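You operate a simulated robot arm through the tools that you are given. There is no shell and no other tool. Be economical: measure what you need, move in short steps, check, and stop when the job is done.

Carry out the task below with a simulated robot arm. There is one attempt and no reset: what you move stays moved.

Task
Put things in order on the table top. At the end: the red cake case from the table top stands where the yellow carton stood; the purple jar from the table top stands on top of the brown square loaf; the red streaked apple is in the white big bowl; the yellow carton from the table top stands where the purple jar stood; whatever was shut is shut again. Leave all else as you found it, and nothing knocked over.

Only the result counts: the job must be done as asked and must still hold three seconds after the hand-in. Knocking over, shifting, dropping, spilling or breaking anything else fails it.

Robot
A 7-joint arm with a two-finger parallel gripper, fixed in place. Base frame: the origin is at the foot of the arm, x ahead of it, y to its left, z up; the work surface is at about z = 0. Readings come in mm, degrees, newtons and seconds.
With the tool pointing down near the work surface it reaches from about 240 to 620 mm from the base axis. Its first joint turns from -66.0 to 66.0 degrees. Payload 2.6 kg.
The TCP is the grasp point between the finger pads, 30 mm short of the fingertips. In the tool frame z runs along the fingers and y along their closing line. Largest opening 94 mm; finger width 28, thickness 10; the body of the gripper, 50 by 96 mm, starts 55 mm behind the TCP.
Orientation is that of the tool frame in the base frame, as [roll, pitch, yaw] about the fixed x, y, z axes, in that order (R = Rz(yaw) Ry(pitch) Rx(roll)). With the fingers straight down and closing along the base's y, the tool's x points along the base's -x, its y along +y and its z along -z.

Tools
- The arm moves only by the tool step_arm. Its argument "commands" is a list of rows, each an object of numbers (a shift or turn left out is 0, a gripper value left out holds the last): "dx", "dy", "dz": the shift along the base's x, y, z in units of 30 mm (1.0 is 30 mm); "wx", "wy", "wz": the turn, a rotation vector about the base's x, y, z in units of 4 degrees (1.0 is 4 degrees); "claw": the gripper command, from -1 (shut) to 1 (fully open), values between in proportion. In form: [{"dx": .., "dy": .., "dz": .., "wx": .., "wy": .., "wz": .., "claw": ..}, ...]. A call has 1 to 20 rows; each row shifts and turns the commanded pose from where the row before left it. A call with a number of a shift or a turn outside -1 to 1 is refused whole. Rows are played at 5 a second. More than 50 mm and 8.6 degrees between two rows, or a gripper value outside its range, and nothing of the call is played. A pose out of reach is approached as far as the arm can. The call stops where the force on the tool passes 40 N (or 10 N more than at its start, if that is more) or the arm is blocked; 0.2 s more then pass. The fingers move at their own pace (about 72 mm/s each) and stop on an object; they squeeze with about 43 N. The grip force told is the motor's: it shows also when the fingers shut on nothing. Time passes only in rows, and 0.2 s behind the last, so rows that do not move let the fingers close. The reply holds the time, the measured pose of the TCP, the force on the tool along the base axes, the opening and the grip force, in the units named above and with some noise.
- Cameras (640 x 400 px; columns grow to the right, rows downward): "scene" is fixed at [36.9, 437, 559]; the picture's right is [-0.75, -0.66, 0.00], its down [-0.41, 0.47, -0.78] and it looks along [0.52, -0.59, -0.62] (base axes); focal length 310 px, centre (320, 200). "wrist" rides on the gripper at [76, 14, -103] in the tool frame; the picture's right is [-0.18, 0.98, 0.00], its down [-0.75, -0.14, -0.64] and it looks along [-0.63, -0.12, 0.77] (tool axes); focal length 243 px, centre (320, 200). There is no depth. A picture from a camera that has moved, and an enlarged one, comes with that camera's place and axes in the base frame and with its lens.
- get_image(camera): a new picture of that camera. No time passes.
- close_up(camera, box): a new picture of the part [left, top, right, bottom] of that camera's present view, enlarged. No time passes.
- hand_in(): hands the job in; it is judged then, once.

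Work in short steps. Places have to be worked out from the pictures, the camera data and where the tool is seen: move nearer, look again, correct. Check each grasp and each placing, and mend what went wrong. You have 120 turns and 64 pictures in all, those below and enlarged ones among them. Open the gripper and draw the arm clear of the work before you hand the job in, unless the task says otherwise; then end with one line.

The tools are called after "Request:" as a command line: name --argument value ..., lists and objects as JSON in quotes. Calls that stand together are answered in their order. step_arm: Moves the arm, as the interface text tells. Its arguments: {"type":"object","properties":{"commands":{"type":"array","items":{"type":"object","properties":{"dx":{"type":"number"},"dy":{"type":"number"},"dz":{"type":"number"},"wx":{"type":"number"},"wy":{"type":"number"},"wz":{"type":"number"},"claw":{"type":"number"}}}}},"required":["commands"]} The other tools are called the same way: get_image (camera) takes a picture; close_up (camera, box) takes an enlarged picture of a part of a camera's view; hand_in () hands the job in.

At the start:

```text
time: 0.0
ee_pos: [332.8, -264.3, 273.9]
tool_rot: [180.0, 0.0, -179.9]
ft_force: [0.0, 0.3, 0.4]
finger_gap: 94.0
grip_force: 0.1
```

scene: 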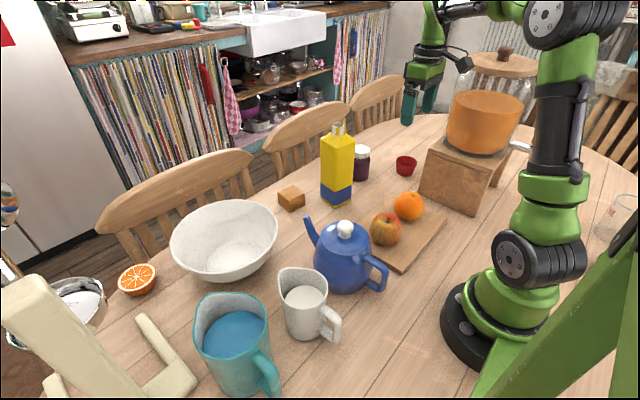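
wrist: 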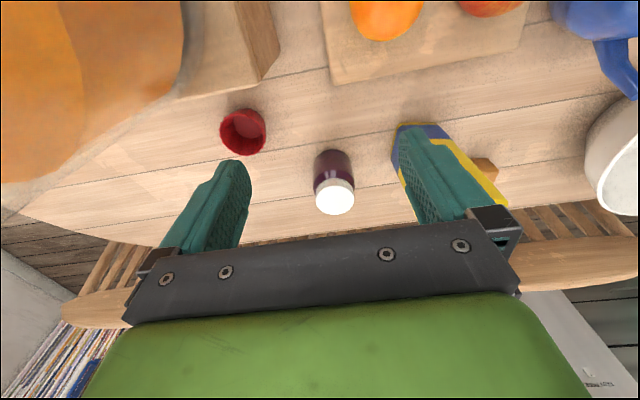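

I judge the jar to be near (488,-270), the carton near (462,-125), the red case near (389,-387) and the loaf near (545,-20). I'll take enlarged views to refine these.

Request:
close_up --camera "scene" --box '[260, 110, 440, 222]'

Request:
close_up --camera "wrist" --box '[200, 80, 520, 280]'

```text
3.56 times, centred on (350, 166) of scene
camera zoom: at [36.9, 437.0, 559.0], right [-0.75, -0.66, 0.0], down [-0.41, 0.47, -0.78], along [0.52, -0.59, -0.62], focal length 1102 px, centre (213, 321)
```

zoom: 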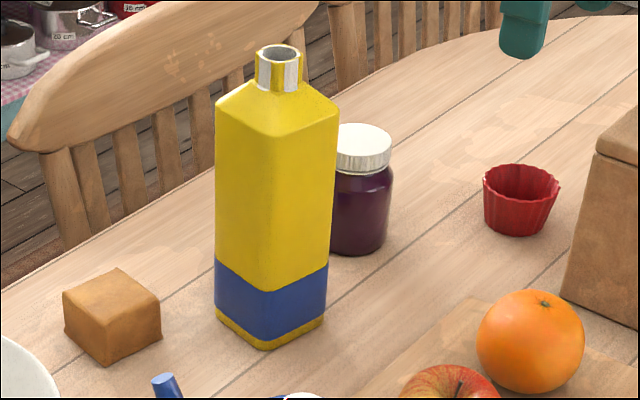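

```text
2.00 times, centred on (360, 180) of wrist
camera zoom: at [257.3, -249.2, 375.0], right [0.18, 0.98, 0.0], down [0.75, -0.14, 0.64], along [0.63, -0.12, -0.77], focal length 485 px, centre (240, 240)
```

zoom: 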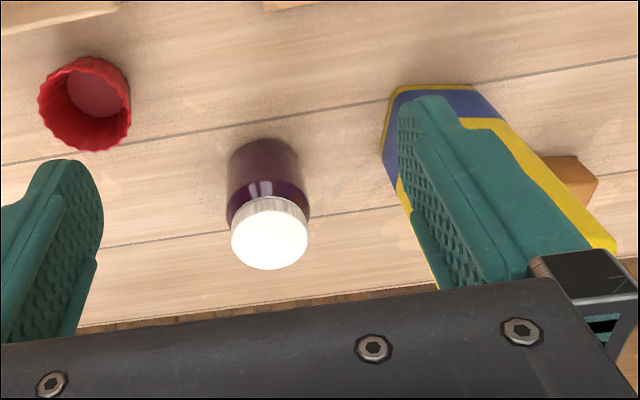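

Refined estimates: the jar's top is at (485,-270,97), about 55 mm across, and the loaf's top centre is at (553,-28,39). The carton is about 60 mm square at (469,-128), turned roughly -8°. I'll move above the jar and look again.

Request:
step_arm --commands '[{"dx": 1, "dy": -0.04, "dz": -0.5, "claw": 1}, {"dx": 1, "dy": -0.04, "dz": -0.5}, {"dx": 1, "dy": -0.04, "dz": -0.7}, {"dx": 1, "dy": -0.04, "dz": -0.8}, {"dx": 1, "dy": -0.03, "dz": -0.8}, {"dx": 0.07, "dz": -0.7}, {}]'

Request:
get_image --camera "wrist"

Request:
get_image --camera "scene"

```text
time: 1.6
ee_pos: [486.9, -269.3, 153.1]
tool_rot: [180.0, 0.1, 180.0]
ft_force: [0.7, -0.2, -0.5]
finger_gap: 93.9
grip_force: 0.1
```

```text
59 pictures are left
camera wrist: at [409.9, -254.9, 254.4], right [0.18, 0.98, 0.0], down [0.75, -0.14, 0.64], along [0.63, -0.12, -0.77], focal length 243 px, centre (320, 200)
```

wrist: 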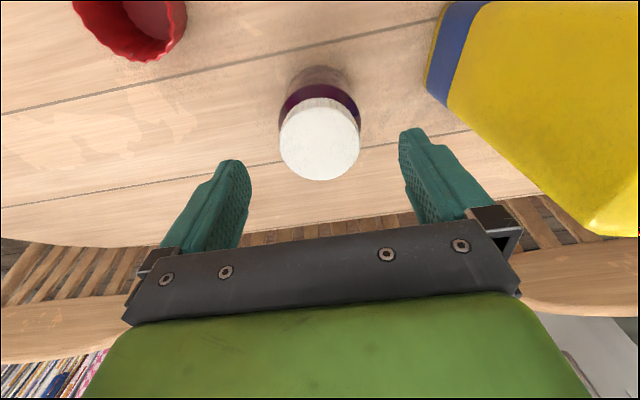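

```text
58 pictures are left
```

scene: 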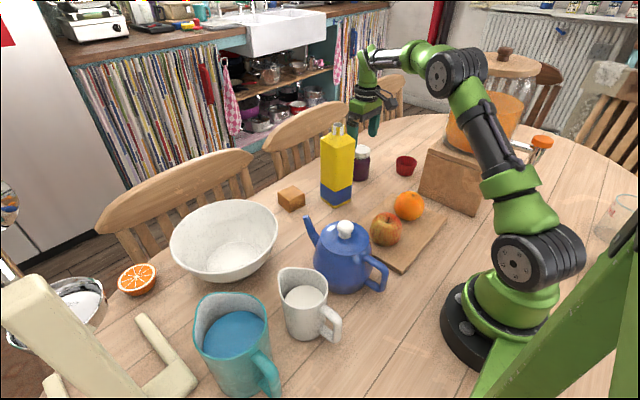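

The lid centre works out at about (484.6,-269), straight below the TCP. I'll descend to z≈55 and grip.

Request:
step_arm --commands '[{"dz": -0.9}, {"dz": -0.9}, {"dz": -0.9}, {"dz": -0.57}, {}, {"claw": -1}, {"claw": -1}, {"claw": -1}, {"claw": -1}]'

```text
time: 3.6
ee_pos: [484.4, -269.8, 54.9]
tool_rot: [180.0, 0.0, 180.0]
ft_force: [1.1, 0.2, 0.6]
finger_gap: 70.4
grip_force: 42.8
```

The gap stopped at 70 mm, but I estimated 56. I'll look before lifting.

Request:
get_image --camera "wrist"

Request:
close_up --camera "scene" --box '[280, 90, 460, 202]'

```text
57 pictures are left
camera wrist: at [409.5, -255.5, 156.3], right [0.18, 0.98, 0.0], down [0.75, -0.14, 0.64], along [0.63, -0.12, -0.77], focal length 243 px, centre (320, 200)
```

wrist: 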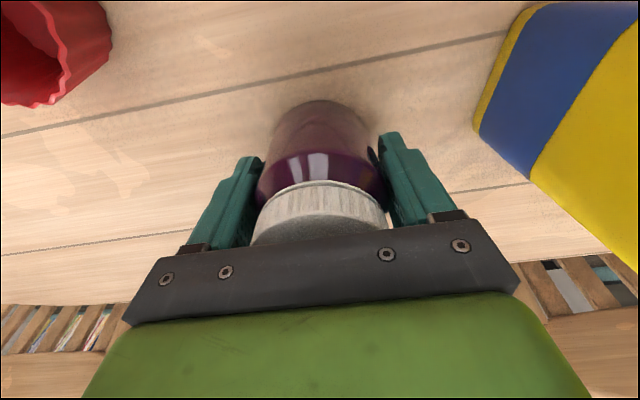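

```text
3.56 times, centred on (370, 146) of scene
camera zoom: at [37.0, 436.9, 559.0], right [-0.75, -0.66, 0.0], down [-0.41, 0.47, -0.78], along [0.52, -0.59, -0.62], focal length 1102 px, centre (142, 392)
```

zoom: 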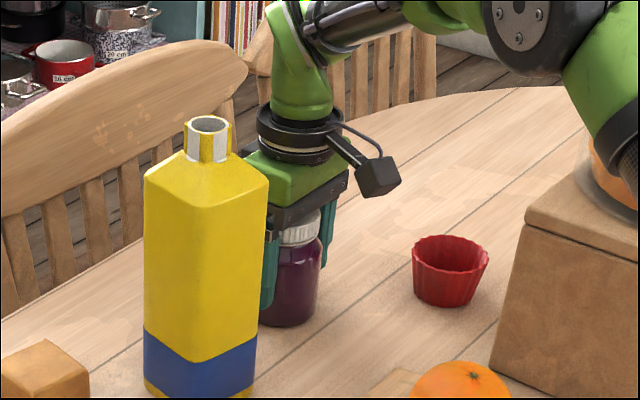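

The jar is held upright. I'll lift it, carry it round the near side of the carton and bring it toward the loaf.

Request:
step_arm --commands '[{"dz": 0.3, "claw": -1}, {"dz": 0.7}, {"dz": 1}, {"dz": 1}, {"dz": 1}, {"dz": 1}, {"dx": -1}, {"dx": -1}, {"dx": -1}, {"dx": -1, "dy": 0.5}, {"dy": 1}, {"dy": 1}, {"dy": 1}, {"dy": 1}, {"dy": 1}, {"dy": 1}, {"dy": 1}, {"dy": 0.9}, {"dy": 0.6}, {}]'

Request:
step_arm --commands '[{"dx": 0.6}, {"dx": 1}, {"dx": 1}, {"dx": 1}, {"dx": 1}, {"dx": 0.7}, {"dx": 0.3}, {}]'

Request:
get_image --camera "wrist"

Request:
get_image --camera "scene"

```text
time: 7.8
ee_pos: [366.2, 0.3, 205.3]
tool_rot: [180.0, 0.0, 180.0]
ft_force: [-0.3, -0.2, -3.9]
finger_gap: 56.6
grip_force: 42.8
```

```text
time: 9.6
ee_pos: [532.6, 0.3, 205.8]
tool_rot: [-180.0, 0.0, 180.0]
ft_force: [0.2, 0.0, -3.4]
finger_gap: 56.4
grip_force: 42.5
```

```text
55 pictures are left
camera wrist: at [457.4, 14.9, 307.2], right [0.18, 0.98, 0.0], down [0.75, -0.14, 0.64], along [0.63, -0.12, -0.77], focal length 243 px, centre (320, 200)
```

wrist: 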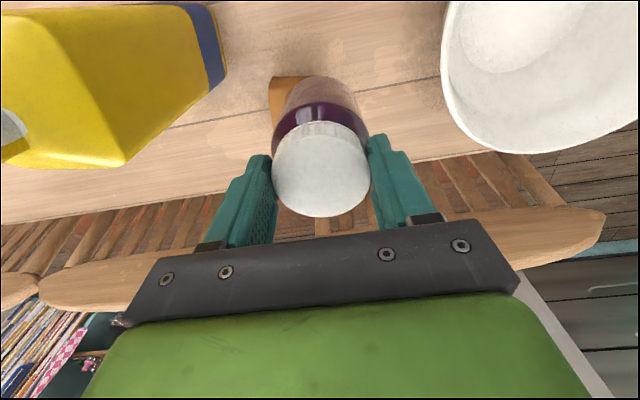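

```text
54 pictures are left
```

scene: 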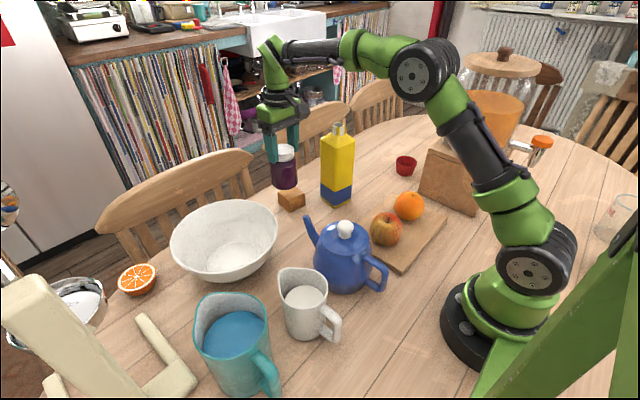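

The gap is now 56 mm and the lid seems to sit about 17 mm below the TCP, so the jar is held by its lid. I'll zoom in to measure where its bottom is.

Request:
close_up --camera "scene" --box '[225, 110, 385, 210]'

Request:
close_up --camera "wrist" --box '[220, 50, 420, 175]'

```text
4.00 times, centred on (305, 160) of scene
camera zoom: at [37.0, 437.0, 559.0], right [-0.75, -0.66, 0.0], down [-0.41, 0.47, -0.78], along [0.52, -0.59, -0.62], focal length 1239 px, centre (380, 360)
```

zoom: 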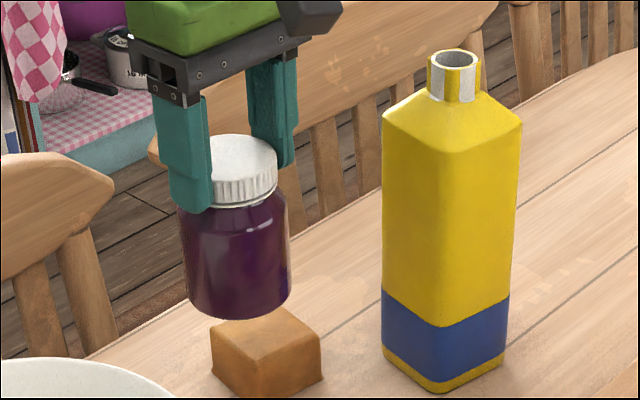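

```text
3.20 times, centred on (320, 112) of wrist
camera zoom: at [457.4, 14.9, 307.2], right [0.18, 0.98, 0.0], down [0.75, -0.14, 0.64], along [0.63, -0.12, -0.77], focal length 776 px, centre (320, 480)
```

zoom: 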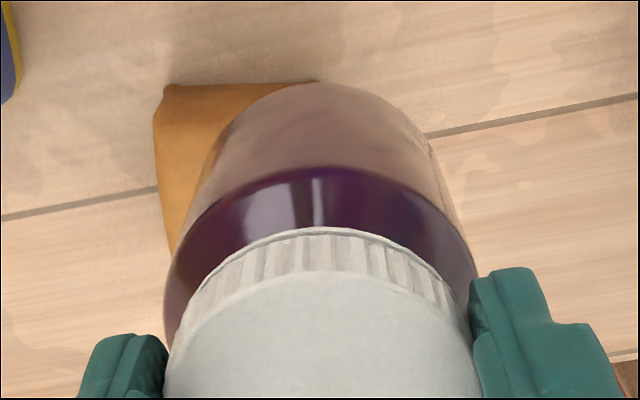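

The jar is upright and held at its lid, with its bottom about 100 to 108 mm below the TCP. The loaf centre is about (551,-29). I'll shift over it and lower partway.

Request:
step_arm --commands '[{"dx": 0.3, "dy": -0.5}, {"dx": 0.31, "dy": -0.48}, {"dz": -0.6}, {"dz": -0.6}, {"dz": -0.3}, {}]'

Request:
close_up --camera "scene" --box '[225, 130, 385, 230]'

Request:
close_up --camera "wrist" --box '[220, 50, 420, 175]'

```text
time: 11.0
ee_pos: [551.6, -27.2, 160.3]
tool_rot: [180.0, -0.1, 179.9]
ft_force: [-1.0, -0.2, -4.4]
finger_gap: 56.5
grip_force: 42.9
```

```text
4.00 times, centred on (305, 180) of scene
camera zoom: at [37.0, 437.0, 559.0], right [-0.75, -0.66, 0.0], down [-0.41, 0.47, -0.78], along [0.52, -0.59, -0.62], focal length 1239 px, centre (380, 280)
```

zoom: 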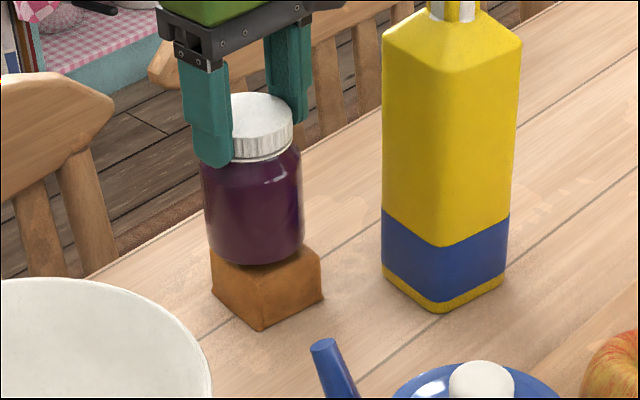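

```text
3.20 times, centred on (320, 112) of wrist
camera zoom: at [475.7, -14.2, 261.1], right [0.18, 0.98, 0.0], down [0.75, -0.14, 0.64], along [0.63, -0.12, -0.77], focal length 776 px, centre (320, 480)
```

zoom: 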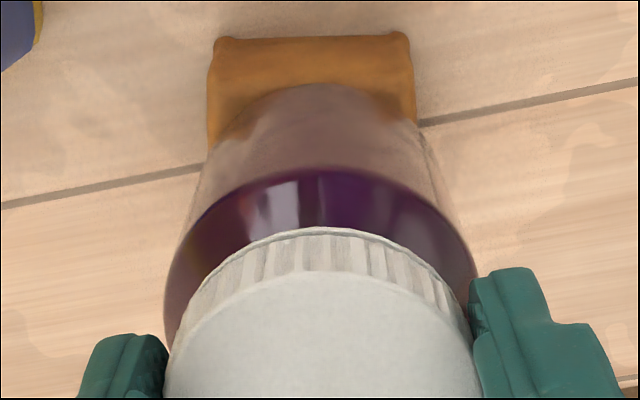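

The jar is nearly centred with its bottom at about z=57, some 17 mm above the loaf. I'll correct by a few mm and lower in tiny steps, watching the force.

Request:
step_arm --commands '[{"dx": -0.07, "dy": -0.1}, {"dz": -0.2}, {"dz": -0.1}, {"dz": -0.08}, {"dz": -0.05}, {}]'

```text
time: 12.4
ee_pos: [551.4, -31.4, 152.5]
tool_rot: [-179.9, 0.5, -180.0]
ft_force: [-6.5, -0.3, 34.2]
finger_gap: 56.8
grip_force: 43.3
```

There's already contact at TCP z≈152 with 34 N. I'll back up a little to relieve the load and look.

Request:
step_arm --commands '[{"dz": 0.12}, {}]'

Request:
close_up --camera "scene" --box '[225, 130, 385, 230]'

Request:
close_up --camera "wrist" --box '[220, 50, 420, 175]'

```text
time: 13.0
ee_pos: [550.7, -32.7, 151.7]
tool_rot: [-179.9, 0.3, -179.9]
ft_force: [8.0, 0.0, 14.8]
finger_gap: 56.6
grip_force: 42.8
```

```text
4.00 times, centred on (305, 180) of scene
camera zoom: at [36.8, 437.0, 559.0], right [-0.75, -0.66, 0.0], down [-0.41, 0.47, -0.78], along [0.52, -0.59, -0.62], focal length 1239 px, centre (380, 280)
```

zoom: 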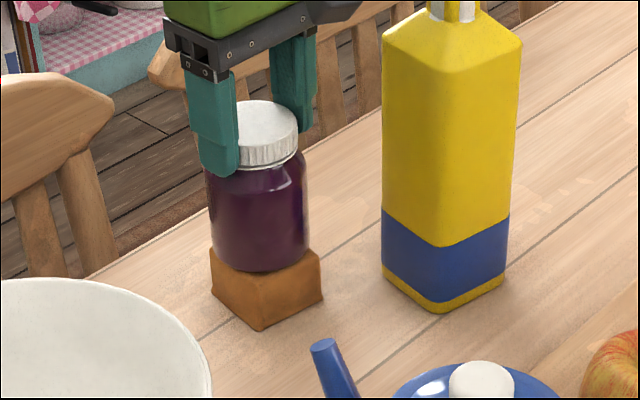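

```text
3.20 times, centred on (320, 112) of wrist
camera zoom: at [474.2, -17.4, 253.0], right [0.18, 0.98, 0.0], down [0.75, -0.14, 0.65], along [0.63, -0.12, -0.76], focal length 776 px, centre (320, 480)
```

zoom: 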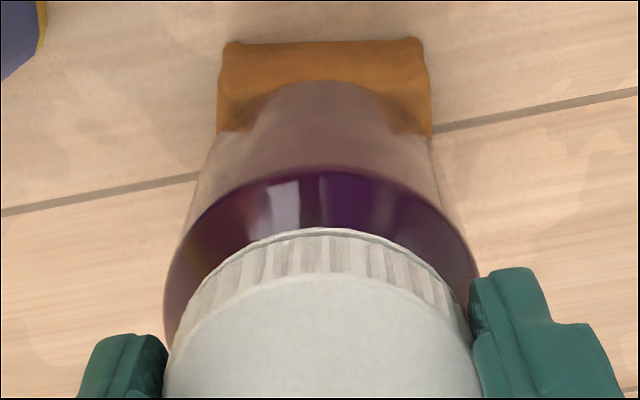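

The jar rests centred on the loaf. I'll relieve the remaining load and then open the fingers.

Request:
step_arm --commands '[{"dz": 0.07}, {}]'

```text
time: 13.6
ee_pos: [549.0, -30.6, 152.1]
tool_rot: [-180.0, -0.2, 180.0]
ft_force: [5.0, -0.2, 5.7]
finger_gap: 56.7
grip_force: 42.2
```

The load is small now, so I'll open gradually and then rise.

Request:
step_arm --commands '[{"claw": 0.3}, {"claw": 0.5}, {"claw": 0.8}, {"claw": 1}, {"claw": 1}, {"dz": 0.5}, {"dz": 1}, {"dz": 1}, {}]'

Request:
close_up --camera "scene" --box '[225, 130, 385, 230]'

Request:
get_image --camera "wrist"

```text
time: 15.6
ee_pos: [549.9, -33.2, 229.7]
tool_rot: [-179.9, 0.0, 180.0]
ft_force: [-0.3, 0.4, 0.3]
finger_gap: 94.0
grip_force: 0.1
```

```text
4.00 times, centred on (305, 180) of scene
camera zoom: at [36.9, 437.0, 559.0], right [-0.75, -0.66, 0.0], down [-0.41, 0.47, -0.78], along [0.52, -0.59, -0.62], focal length 1239 px, centre (380, 280)
```

zoom: 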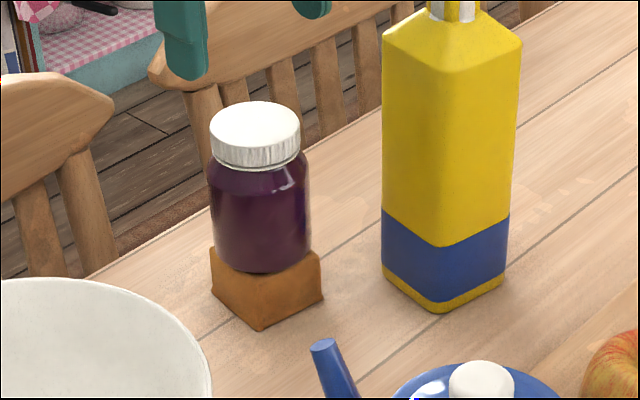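

```text
46 pictures are left
camera wrist: at [473.3, -17.8, 330.2], right [0.18, 0.98, 0.0], down [0.75, -0.14, 0.64], along [0.63, -0.12, -0.77], focal length 243 px, centre (320, 200)
```

wrist: 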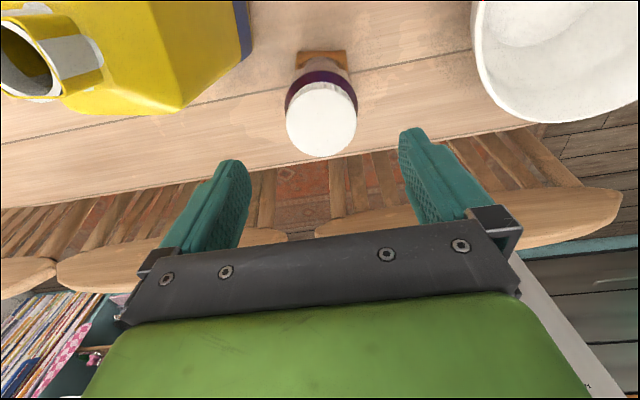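

The jar stands on the loaf. Next is the carton: I'll rise above it, turn the tool -8° to match its faces, and look.

Request:
step_arm --commands '[{"dz": 1}, {"dz": 1}, {"dz": 0.3, "wz": -1}, {"dx": -0.9, "dy": -0.8, "wz": -1}, {"dx": -0.9, "dy": -1}, {"dx": -0.9, "dy": -0.9}, {"dy": -0.46}, {}]'

Request:
get_image --camera "wrist"

Request:
close_up --camera "scene" --box '[270, 80, 430, 220]'

```text
time: 17.4
ee_pos: [467.8, -127.3, 296.4]
tool_rot: [-180.0, 0.0, 172.0]
ft_force: [0.3, 0.7, -1.0]
finger_gap: 94.0
grip_force: 0.1
```

```text
45 pictures are left
camera wrist: at [395.2, -102.8, 398.1], right [0.32, 0.95, 0.0], down [0.73, -0.24, 0.64], along [0.61, -0.21, -0.77], focal length 243 px, centre (320, 200)
```

wrist: 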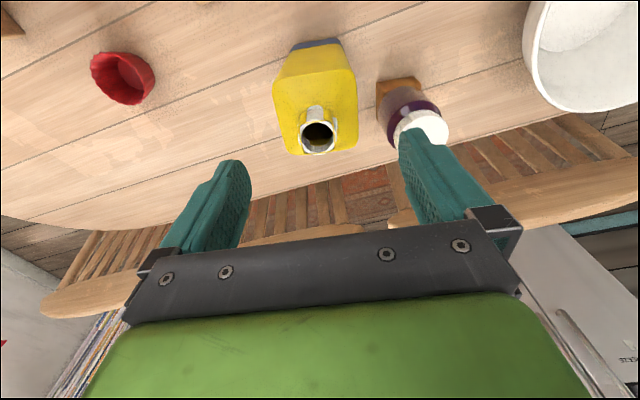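

```text
2.86 times, centred on (350, 150) of scene
camera zoom: at [36.9, 436.9, 559.0], right [-0.75, -0.66, 0.0], down [-0.41, 0.47, -0.78], along [0.52, -0.59, -0.62], focal length 885 px, centre (234, 343)
```

zoom: 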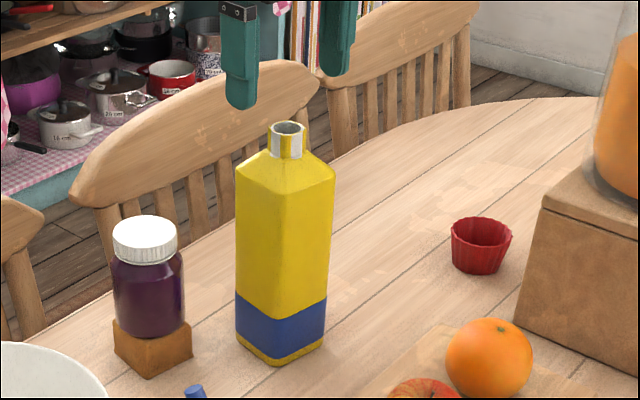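

The spout top is about (472,-131,229) and the faces line up with the tool. I'll descend to TCP z≈181, which keeps the gripper body clear of the spout, then close and wait.

Request:
step_arm --commands '[{"dx": 0.07, "dy": -0.1, "dz": -1}, {"dz": -1}, {"dz": -1}, {"dz": -0.6}, {"dz": -0.25}, {"claw": 0.6}, {"claw": 0.3}, {"claw": -1}, {"claw": -1}, {"claw": -1}, {"claw": -1}, {"claw": -1}]'

Request:
get_image --camera "wrist"

Request:
close_up --camera "scene" --box '[270, 80, 430, 220]'

```text
time: 20.0
ee_pos: [470.9, -129.1, 182.2]
tool_rot: [180.0, 0.0, 171.9]
ft_force: [0.1, 0.3, -0.5]
finger_gap: 71.8
grip_force: 43.2
```

```text
43 pictures are left
camera wrist: at [397.5, -104.2, 283.2], right [0.32, 0.95, 0.0], down [0.73, -0.24, 0.64], along [0.61, -0.21, -0.77], focal length 243 px, centre (320, 200)
```

wrist: 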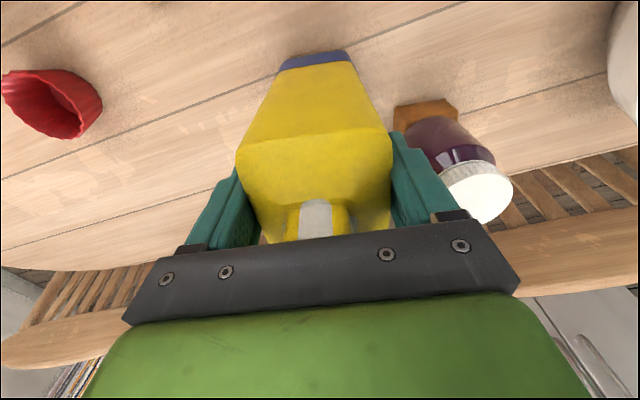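

```text
2.86 times, centred on (350, 150) of scene
camera zoom: at [36.9, 437.0, 559.0], right [-0.75, -0.66, 0.0], down [-0.41, 0.47, -0.78], along [0.52, -0.59, -0.62], focal length 885 px, centre (234, 343)
```

zoom: 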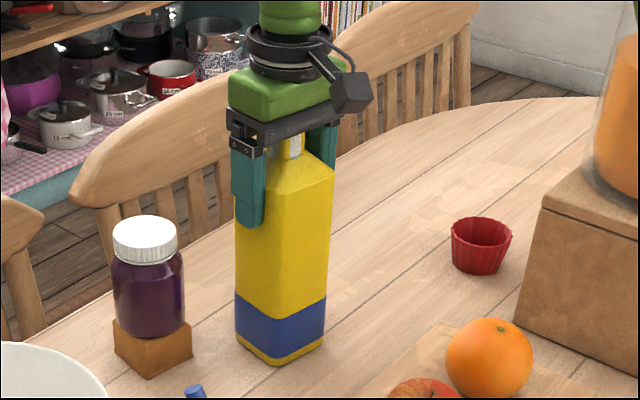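

The carton is gripped with a 72 mm gap. I'll lift slowly by 20 mm and check for slipping.

Request:
step_arm --commands '[{"dz": 0.15}, {"dz": 0.25}, {"dz": 0.3}, {}]'

Request:
get_image --camera "wrist"

Request:
close_up --camera "scene" --box '[270, 80, 430, 220]'

```text
time: 21.0
ee_pos: [470.2, -129.0, 202.9]
tool_rot: [179.9, 0.0, 171.9]
ft_force: [-0.4, 0.4, -0.3]
finger_gap: 71.9
grip_force: 43.1
```

```text
41 pictures are left
camera wrist: at [397.3, -105.0, 304.7], right [0.32, 0.95, 0.0], down [0.73, -0.24, 0.64], along [0.61, -0.21, -0.77], focal length 243 px, centre (320, 200)
```

wrist: 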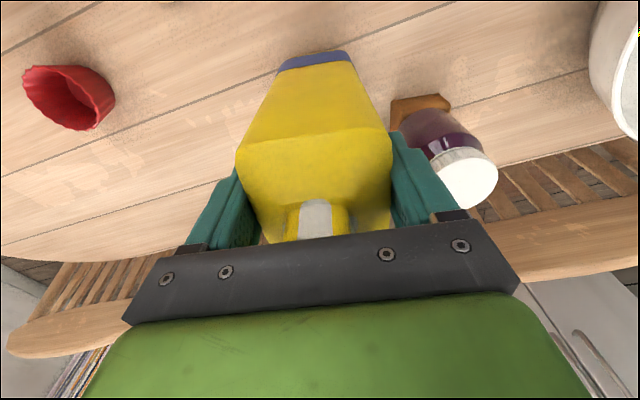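

```text
2.86 times, centred on (350, 150) of scene
camera zoom: at [36.9, 437.0, 559.0], right [-0.75, -0.66, 0.0], down [-0.41, 0.47, -0.78], along [0.52, -0.59, -0.62], focal length 885 px, centre (234, 343)
```

zoom: 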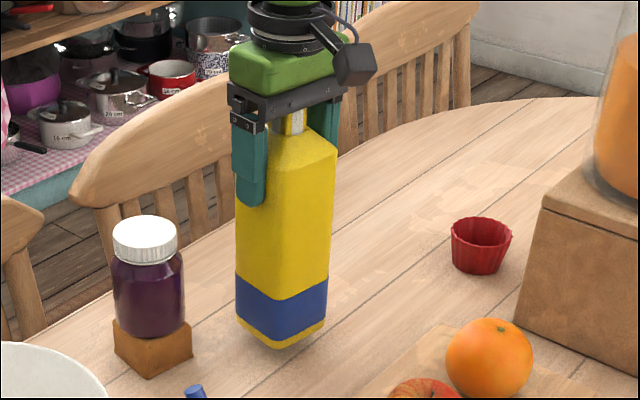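

It's held with no slip. I'll move to the jar's old spot at (485,-269) and lower to just above the table.

Request:
step_arm --commands '[{"dx": 0.1, "dy": -0.5}, {"dx": 0.1, "dy": -0.9}, {"dx": 0.1, "dy": -1}, {"dx": 0.1, "dy": -1}, {"dx": 0.09, "dy": -0.8}, {"dy": -0.47}, {}, {"dz": -0.3}, {"dz": -0.2}, {"dz": -0.1}, {}]'

Request:
close_up --camera "scene" --box '[280, 80, 440, 220]'

```text
time: 23.4
ee_pos: [484.0, -269.4, 185.9]
tool_rot: [180.0, 0.1, 172.0]
ft_force: [0.4, 0.6, -0.4]
finger_gap: 71.6
grip_force: 43.1
```

```text
2.86 times, centred on (360, 150) of scene
camera zoom: at [36.9, 437.0, 559.0], right [-0.75, -0.66, 0.0], down [-0.41, 0.47, -0.78], along [0.52, -0.59, -0.62], focal length 885 px, centre (206, 343)
```

zoom: 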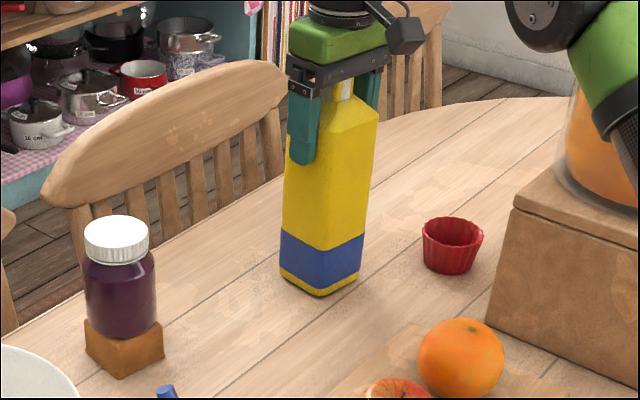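

The carton is over the spot with about 3 to 4 mm to go. I'll set it down, check the force and open.

Request:
step_arm --commands '[{"dz": -0.06}, {"dz": -0.05}, {}]'

```text
time: 24.2
ee_pos: [485.0, -268.8, 181.4]
tool_rot: [180.0, -0.1, 172.0]
ft_force: [0.5, 0.1, 0.2]
finger_gap: 71.4
grip_force: 43.0
```

Request:
step_arm --commands '[{"dz": -0.04}, {}]'

```text
time: 24.8
ee_pos: [485.2, -269.7, 181.3]
tool_rot: [179.9, 0.0, 172.0]
ft_force: [-1.4, -0.3, 7.6]
finger_gap: 71.4
grip_force: 42.6
```

The 7.6 N reading shows contact. I'll release gradually and rise straight up.

Request:
step_arm --commands '[{"claw": 0.6}, {"claw": 0.8}, {"claw": 1}, {"claw": 1}, {"dz": 0.6}, {"dz": 1}, {"dz": 1}, {"dz": 1}, {"dz": 0.3}, {}]'

Request:
get_image --camera "scene"

Request:
get_image --camera "wrist"

```text
time: 27.0
ee_pos: [484.8, -270.4, 296.2]
tool_rot: [-179.9, 0.0, 172.0]
ft_force: [-0.4, -0.5, 0.3]
finger_gap: 93.9
grip_force: 0.0
```

```text
38 pictures are left
```

scene: 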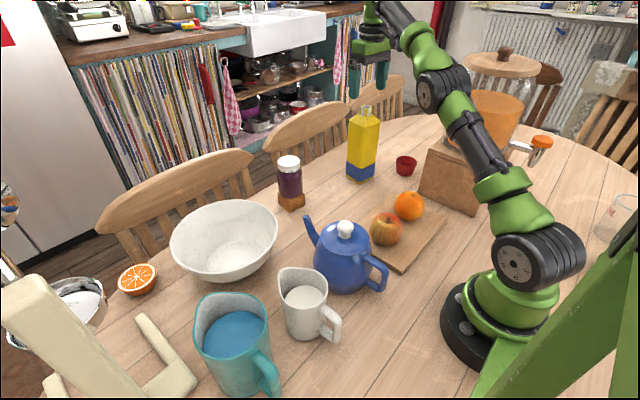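

```text
37 pictures are left
camera wrist: at [412.2, -244.8, 398.3], right [0.32, 0.95, 0.0], down [0.73, -0.24, 0.64], along [0.61, -0.21, -0.77], focal length 243 px, centre (320, 200)
```

wrist: 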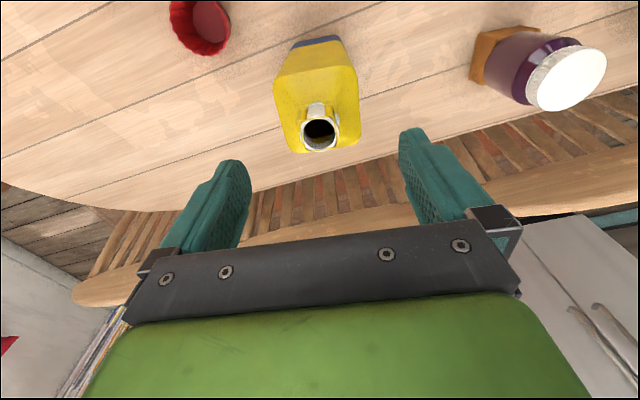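

The carton stands on the jar's old spot. Next is the red case: I'll move above about (393,-386), turning the tool to -45° so the camera stays away from the stand and pot.

Request:
step_arm --commands '[{"dx": -0.6, "dy": -0.8, "wz": -1}, {"dx": -0.6, "dy": -0.8, "wz": -1}, {"dx": -0.6, "dy": -0.8, "wz": -1}, {"dx": -0.6, "dy": -0.8, "wz": -1}, {"dx": -0.6, "dy": -0.66, "wz": -1}, {"wz": -1}, {"wz": -1}, {"wz": -1, "dz": -0.6}, {"wz": -1, "dz": -0.9}, {"wz": -0.25, "dz": -0.9}, {"dz": -0.6}, {}]'

Request:
get_image --camera "wrist"

Request:
close_up --camera "scene" --box '[320, 70, 520, 220]'

```text
time: 29.6
ee_pos: [394.5, -385.3, 206.9]
tool_rot: [-180.0, 0.0, 135.0]
ft_force: [0.1, 0.6, 0.8]
finger_gap: 93.9
grip_force: 0.1
```

```text
36 pictures are left
camera wrist: at [351.6, -321.1, 308.1], right [0.83, 0.56, 0.0], down [0.43, -0.63, 0.64], along [0.36, -0.53, -0.77], focal length 243 px, centre (320, 200)
```

wrist: 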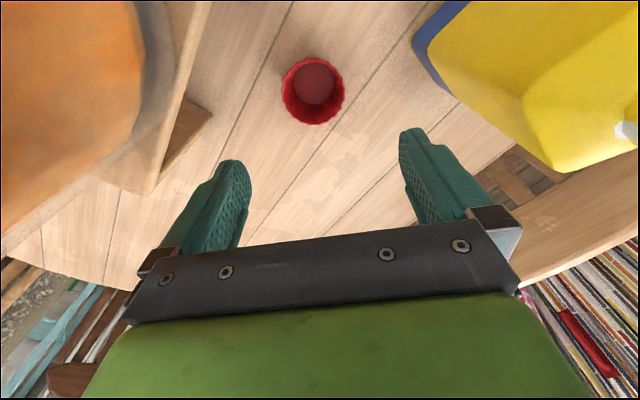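

```text
2.67 times, centred on (420, 145) of scene
camera zoom: at [36.9, 437.0, 559.0], right [-0.75, -0.66, 0.0], down [-0.41, 0.47, -0.78], along [0.52, -0.59, -0.62], focal length 826 px, centre (53, 347)
```

zoom: 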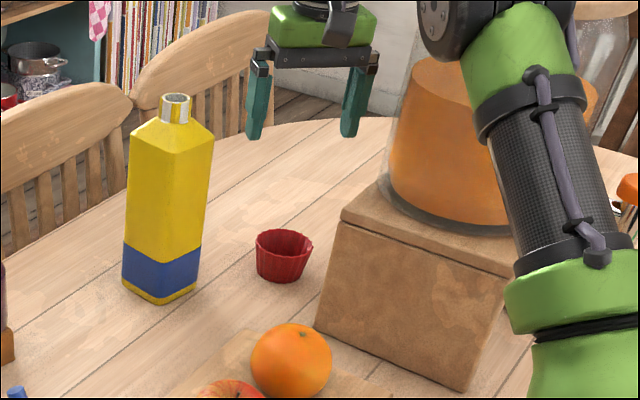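

The case centre is about (390,-387), its rim about 65 mm across and near z≈42. I'll descend to TCP z≈60 and look again before closing.

Request:
step_arm --commands '[{"dx": -0.15, "dy": -0.06, "dz": -1}, {"dz": -1}, {"dz": -1}, {"dz": -1}, {"dz": -0.8}, {}]'

Request:
get_image --camera "wrist"

Request:
close_up --camera "scene" --box '[340, 100, 480, 205]'

```text
time: 31.0
ee_pos: [390.8, -386.2, 62.9]
tool_rot: [-180.0, -0.1, 135.0]
ft_force: [0.2, 0.2, -0.2]
finger_gap: 93.9
grip_force: 0.0
```

```text
34 pictures are left
camera wrist: at [346.6, -322.4, 164.5], right [0.83, 0.56, 0.0], down [0.43, -0.63, 0.64], along [0.36, -0.53, -0.77], focal length 243 px, centre (320, 200)
```

wrist: 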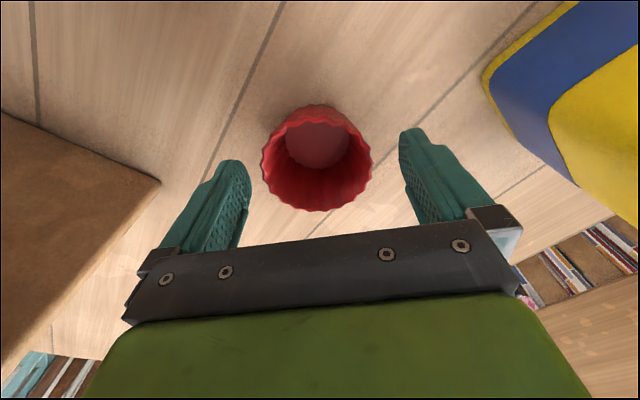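

```text
3.81 times, centred on (410, 152) of scene
camera zoom: at [36.9, 437.0, 559.0], right [-0.75, -0.66, 0.0], down [-0.41, 0.47, -0.78], along [0.52, -0.59, -0.62], focal length 1180 px, centre (-23, 381)
```

zoom: 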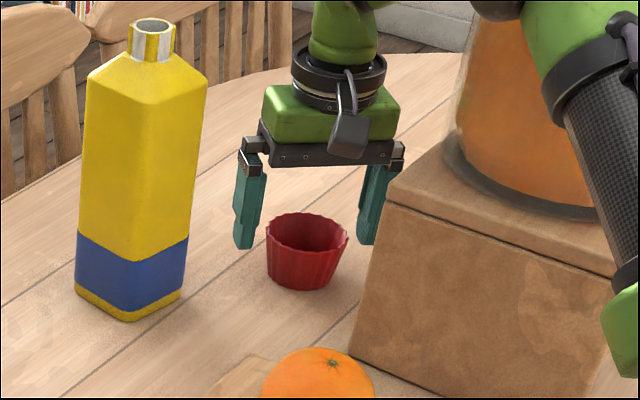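

The rim looks to be at z≈33 and centred. I'll lower to TCP z≈37 and close.

Request:
step_arm --commands '[{"dx": -0.06, "dz": -0.45}, {"dz": -0.4}, {}, {"claw": 0.6}, {"claw": 0.4}, {"claw": -1}, {"claw": -1}, {"claw": -1}, {"claw": -1}]'

Request:
get_image --camera "wrist"

```text
time: 33.0
ee_pos: [388.8, -385.7, 37.4]
tool_rot: [180.0, 0.0, 135.0]
ft_force: [0.4, -0.1, -1.0]
finger_gap: 67.1
grip_force: 43.7
```

```text
32 pictures are left
camera wrist: at [345.3, -323.0, 139.2], right [0.83, 0.56, 0.0], down [0.43, -0.63, 0.64], along [0.36, -0.53, -0.77], focal length 243 px, centre (320, 200)
```

wrist: 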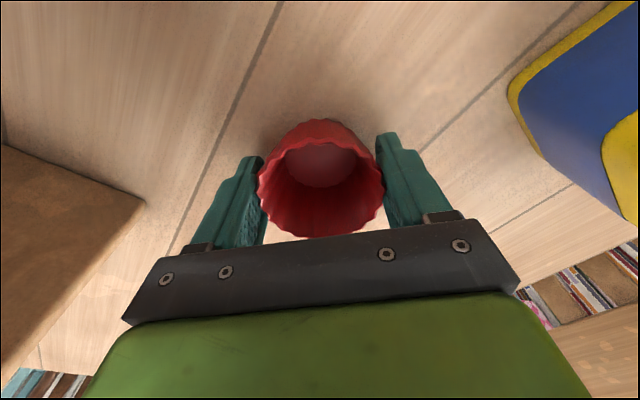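

The case is gripped (67 mm gap). I'll lift it, route around the carton on the near side, and turn the tool back partly on the way.

Request:
step_arm --commands '[{"dz": 0.3}, {"dz": 0.7}, {"dz": 1}, {"dz": 1}, {"dz": 1}, {"dx": -0.2, "dy": 0.9}, {"dx": -0.4, "dy": 0.9}, {"dx": -0.2, "dy": 1}, {"dy": 1}, {"dy": 1}, {"dy": 1, "wz": 1}, {"dy": 1, "wz": 1}, {"dy": 1, "wz": 1}, {"dy": 0.75, "wz": 1}, {"wz": 1}, {"wz": 1}, {}]'

Request:
get_image --camera "wrist"

Request:
get_image --camera "scene"

```text
time: 36.6
ee_pos: [365.4, -130.6, 157.5]
tool_rot: [179.9, 0.0, 158.9]
ft_force: [-0.2, -0.6, -0.1]
finger_gap: 67.1
grip_force: 43.5
```

```text
31 pictures are left
camera wrist: at [299.6, -90.4, 259.2], right [0.52, 0.85, 0.0], down [0.65, -0.4, 0.64], along [0.55, -0.34, -0.77], focal length 243 px, centre (320, 200)
```

wrist: 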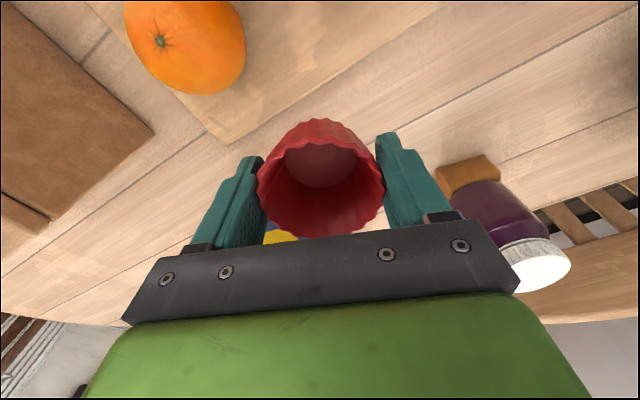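

```text
30 pictures are left
```

scene: 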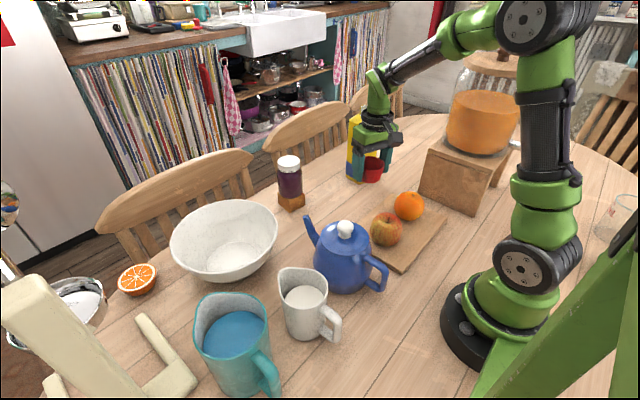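

The case hasn't moved in the grip. I'll move over the carton's old spot at (469,-129) and lower to just above the table.

Request:
step_arm --commands '[{"dx": 0.8, "dy": 0.05}, {"dx": 1}, {"dx": 1}, {"dx": 0.66}, {}, {"dz": -1}, {"dz": -1}, {"dz": -0.9}, {"dz": -0.6}, {"dz": -0.3}, {}]'

Request:
close_up --camera "scene" --box '[260, 110, 440, 222]'

```text
time: 39.0
ee_pos: [466.9, -130.0, 43.4]
tool_rot: [-180.0, -0.1, 159.0]
ft_force: [-0.2, -0.4, 0.1]
finger_gap: 66.8
grip_force: 43.2
```

```text
3.56 times, centred on (350, 166) of scene
camera zoom: at [36.9, 437.0, 559.0], right [-0.75, -0.66, 0.0], down [-0.41, 0.47, -0.78], along [0.52, -0.59, -0.62], focal length 1102 px, centre (213, 321)
```

zoom: 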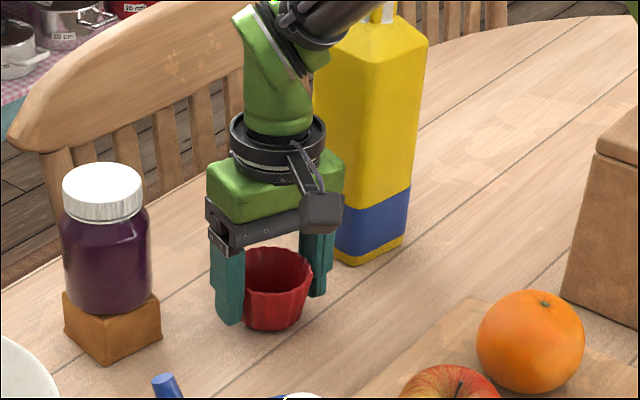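

Request:
step_arm --commands '[{"dx": 0.05, "dz": -0.1}, {"dz": -0.08}, {"dz": -0.03}, {}]'

```text
time: 40.0
ee_pos: [470.1, -128.6, 37.8]
tool_rot: [-180.0, 0.0, 159.0]
ft_force: [-0.4, 0.4, 1.1]
finger_gap: 66.8
grip_force: 42.9
```

The case is at its original grasp height and touching down. I'll release it and rise.

Request:
step_arm --commands '[{"claw": 0.5}, {"claw": 0.7}, {"claw": 1}, {"claw": 1}, {"dz": 0.5}, {"dz": 1}, {"dz": 1}, {"dz": 1}, {"dz": 1}, {}]'

Request:
get_image --camera "wrist"

Request:
close_up --camera "scene" --box '[160, 110, 480, 310]'

```text
time: 42.2
ee_pos: [471.3, -129.3, 173.2]
tool_rot: [179.9, -0.1, 158.9]
ft_force: [-0.1, 0.3, -0.1]
finger_gap: 93.9
grip_force: 0.1
```

```text
28 pictures are left
camera wrist: at [404.7, -88.7, 274.5], right [0.52, 0.85, 0.0], down [0.65, -0.4, 0.64], along [0.55, -0.34, -0.77], focal length 243 px, centre (320, 200)
```

wrist: 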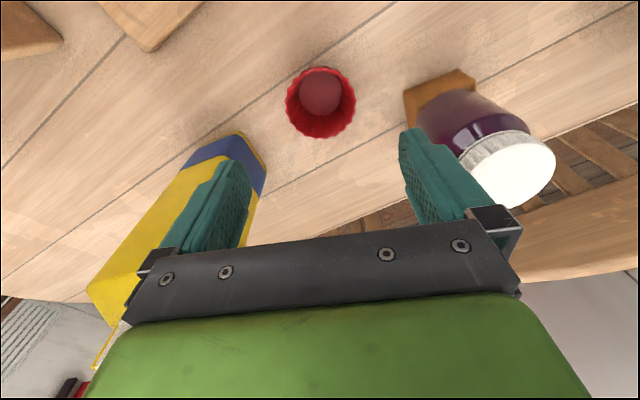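

```text
2.00 times, centred on (320, 210) of scene
camera zoom: at [36.9, 437.0, 559.0], right [-0.75, -0.66, 0.0], down [-0.41, 0.47, -0.78], along [0.52, -0.59, -0.62], focal length 620 px, centre (320, 180)
```

zoom: 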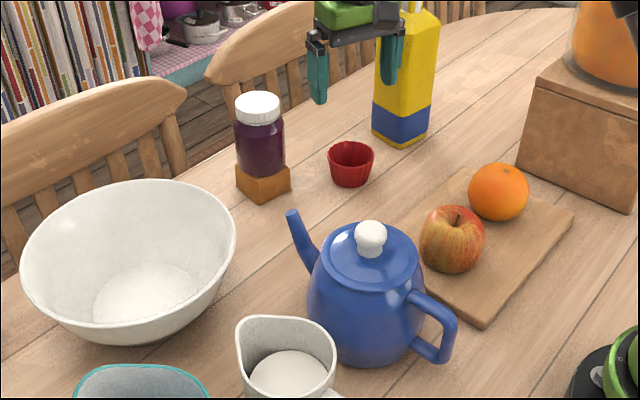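

The case stands on the carton's old spot. The apple looks to be near (271,-64) with its centre at z≈50. I'll go above it with the tool at -47° yaw, so the fingers pass between the orange and the teapot, and look.

Request:
step_arm --commands '[{"dx": -1, "dy": 0.2, "dz": 0.5}, {"dx": -1, "dy": 0.4, "dz": 0.4, "wz": -1}, {"dx": -1, "dy": 0.4, "wz": -1}, {"dx": -1, "dy": 0.4, "wz": -1}, {"dx": -1, "dy": 0.4, "wz": -1}, {"dx": -1, "dy": 0.37, "wz": -1}, {"dx": -0.67, "wz": -1}, {"wz": -0.5}, {}]'

Request:
get_image --camera "wrist"

Request:
get_image --camera "scene"

```text
time: 44.2
ee_pos: [270.1, -64.0, 198.9]
tool_rot: [179.9, 0.1, 132.9]
ft_force: [0.2, -0.1, -0.6]
finger_gap: 93.8
grip_force: 0.2
```

```text
26 pictures are left
camera wrist: at [229.3, 1.6, 301.2], right [0.84, 0.53, 0.0], down [0.41, -0.65, 0.64], along [0.34, -0.54, -0.77], focal length 243 px, centre (320, 200)
```

wrist: 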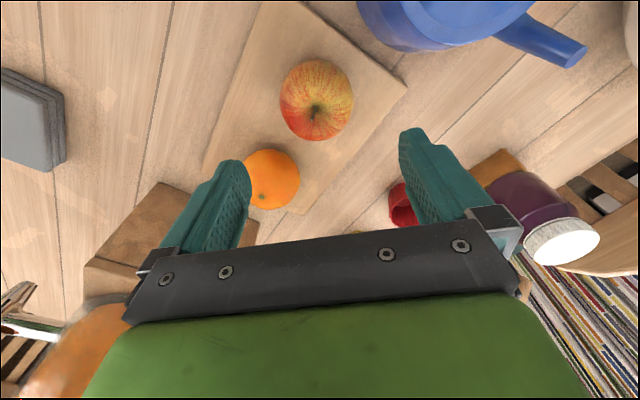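

```text
25 pictures are left
```

scene: 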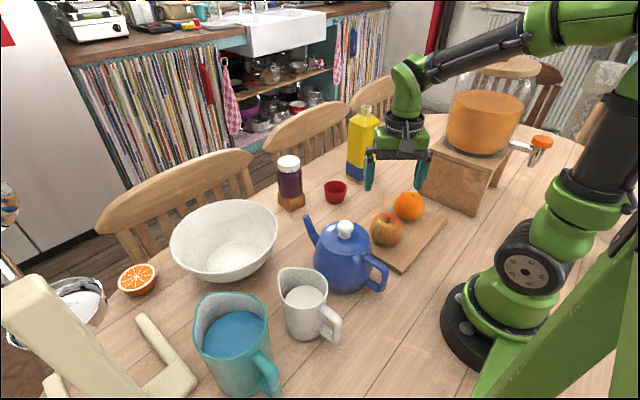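

The apple is centred at about (269,-66). I'll descend partway and verify the finger clearances.

Request:
step_arm --commands '[{"dy": -0.05, "dz": -1}, {"dz": -1}, {"dz": -0.9}, {"dz": -0.4}, {}]'

Request:
get_image --camera "wrist"

Request:
close_up --camera "scene" --box '[300, 160, 460, 300]'

```text
time: 45.4
ee_pos: [270.0, -66.8, 101.1]
tool_rot: [-180.0, 0.1, 132.9]
ft_force: [0.3, 0.6, 0.8]
finger_gap: 93.8
grip_force: 0.2
```

```text
24 pictures are left
camera wrist: at [229.2, -0.5, 202.4], right [0.84, 0.53, 0.0], down [0.41, -0.65, 0.64], along [0.34, -0.54, -0.77], focal length 243 px, centre (320, 200)
```

wrist: 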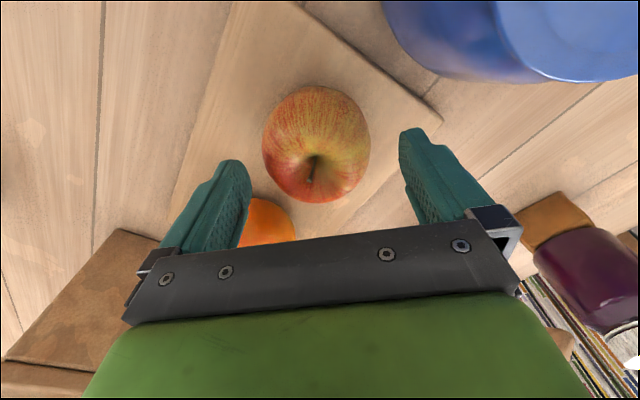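

```text
2.86 times, centred on (380, 230) of scene
camera zoom: at [36.9, 437.0, 559.0], right [-0.75, -0.66, 0.0], down [-0.41, 0.47, -0.78], along [0.52, -0.59, -0.62], focal length 885 px, centre (149, 114)
```

zoom: 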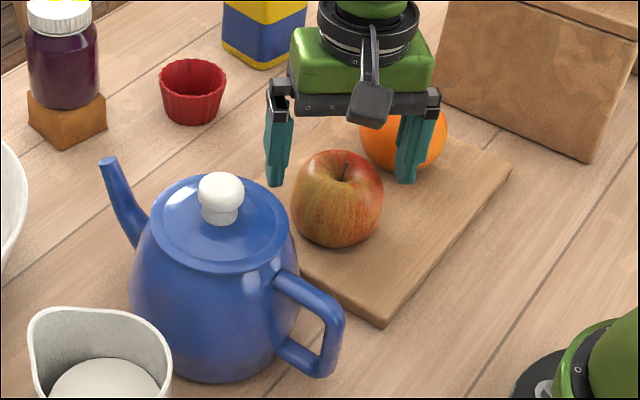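

Everything is aligned. I'll descend to z≈52 and close.

Request:
step_arm --commands '[{"dx": -0.04, "dz": -0.7}, {"dz": -0.6}, {"dz": -0.33}, {}, {"claw": 0.75}, {"claw": -1}, {"claw": -1}, {"claw": -1}, {"claw": -1}]'

Request:
step_arm --commands '[{"dz": 0.2}, {"dz": 0.4}, {"dz": 0.4}, {}]'

Request:
close_up --camera "scene" --box '[300, 160, 460, 300]'

Request:
get_image --camera "wrist"

```text
time: 47.4
ee_pos: [269.0, -64.4, 51.4]
tool_rot: [180.0, 0.0, 133.0]
ft_force: [0.0, 0.0, -0.4]
finger_gap: 73.5
grip_force: 43.0
```

```text
time: 48.4
ee_pos: [268.5, -64.7, 82.8]
tool_rot: [180.0, 0.0, 132.9]
ft_force: [-0.5, 0.5, -1.7]
finger_gap: 73.1
grip_force: 43.2
```

```text
2.86 times, centred on (380, 230) of scene
camera zoom: at [36.9, 437.0, 559.0], right [-0.75, -0.66, 0.0], down [-0.41, 0.47, -0.78], along [0.52, -0.59, -0.62], focal length 885 px, centre (149, 114)
```

zoom: 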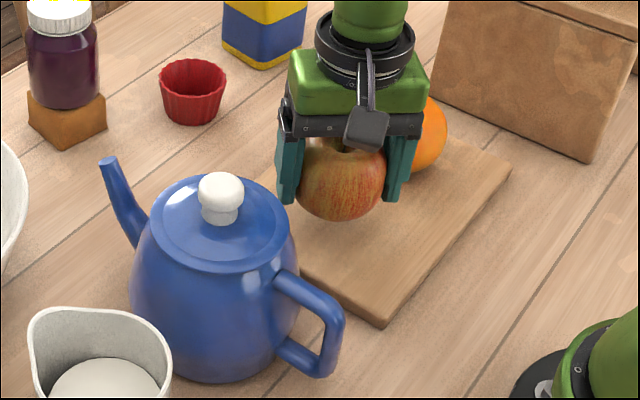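

```text
21 pictures are left
camera wrist: at [228.3, 0.0, 183.5], right [0.84, 0.54, 0.0], down [0.41, -0.65, 0.64], along [0.34, -0.54, -0.77], focal length 243 px, centre (320, 200)
```

wrist: 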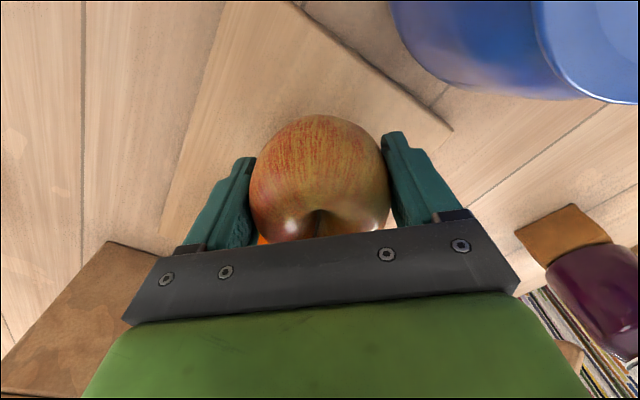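

The apple is held. I'll raise it and carry it over the bowl at about (498,214), turning the tool back on the way.

Request:
step_arm --commands '[{"dz": 0.6}, {"dz": 1}, {"dz": 1}, {"dz": 1}, {"dz": 1}, {"dz": 0.4}, {"dx": 0.76, "dy": 0.93, "wz": 1}, {"dx": 0.76, "dy": 0.93, "wz": 1}, {"dx": 0.76, "dy": 0.93, "wz": 1}, {"dx": 0.76, "dy": 0.93, "wz": 1}, {"dx": 0.76, "dy": 0.93, "wz": 1}, {"dx": 0.76, "dy": 0.93, "wz": 1}, {"dx": 0.76, "dy": 0.93, "wz": 1}, {"dx": 0.76, "dy": 0.93, "wz": 1}, {"dx": 0.76, "dy": 0.93, "wz": 1}, {"dx": 0.76, "dy": 0.93, "wz": 1}, {}]'

Request:
get_image --camera "wrist"

Request:
get_image --camera "scene"

```text
time: 52.0
ee_pos: [497.1, 212.9, 230.3]
tool_rot: [180.0, 0.0, 173.0]
ft_force: [0.4, 0.1, -1.7]
finger_gap: 73.5
grip_force: 43.1
```

```text
20 pictures are left
camera wrist: at [424.1, 236.9, 332.2], right [0.3, 0.95, 0.0], down [0.73, -0.23, 0.64], along [0.61, -0.19, -0.77], focal length 243 px, centre (320, 200)
```

wrist: 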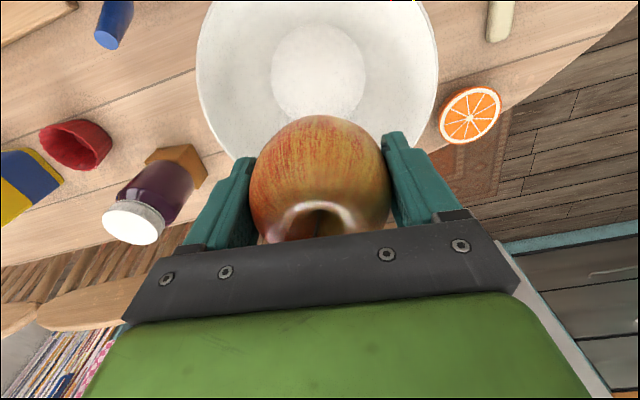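

```text
19 pictures are left
```

scene: 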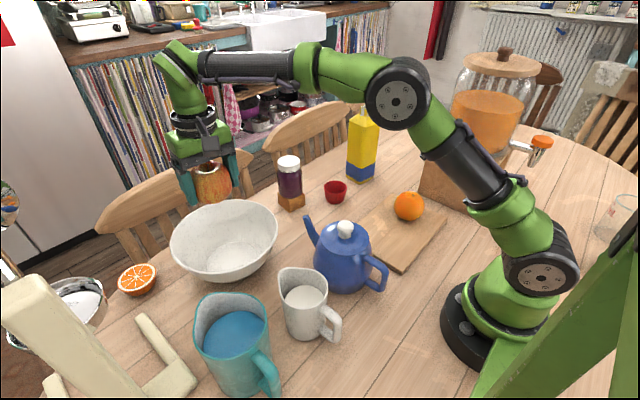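

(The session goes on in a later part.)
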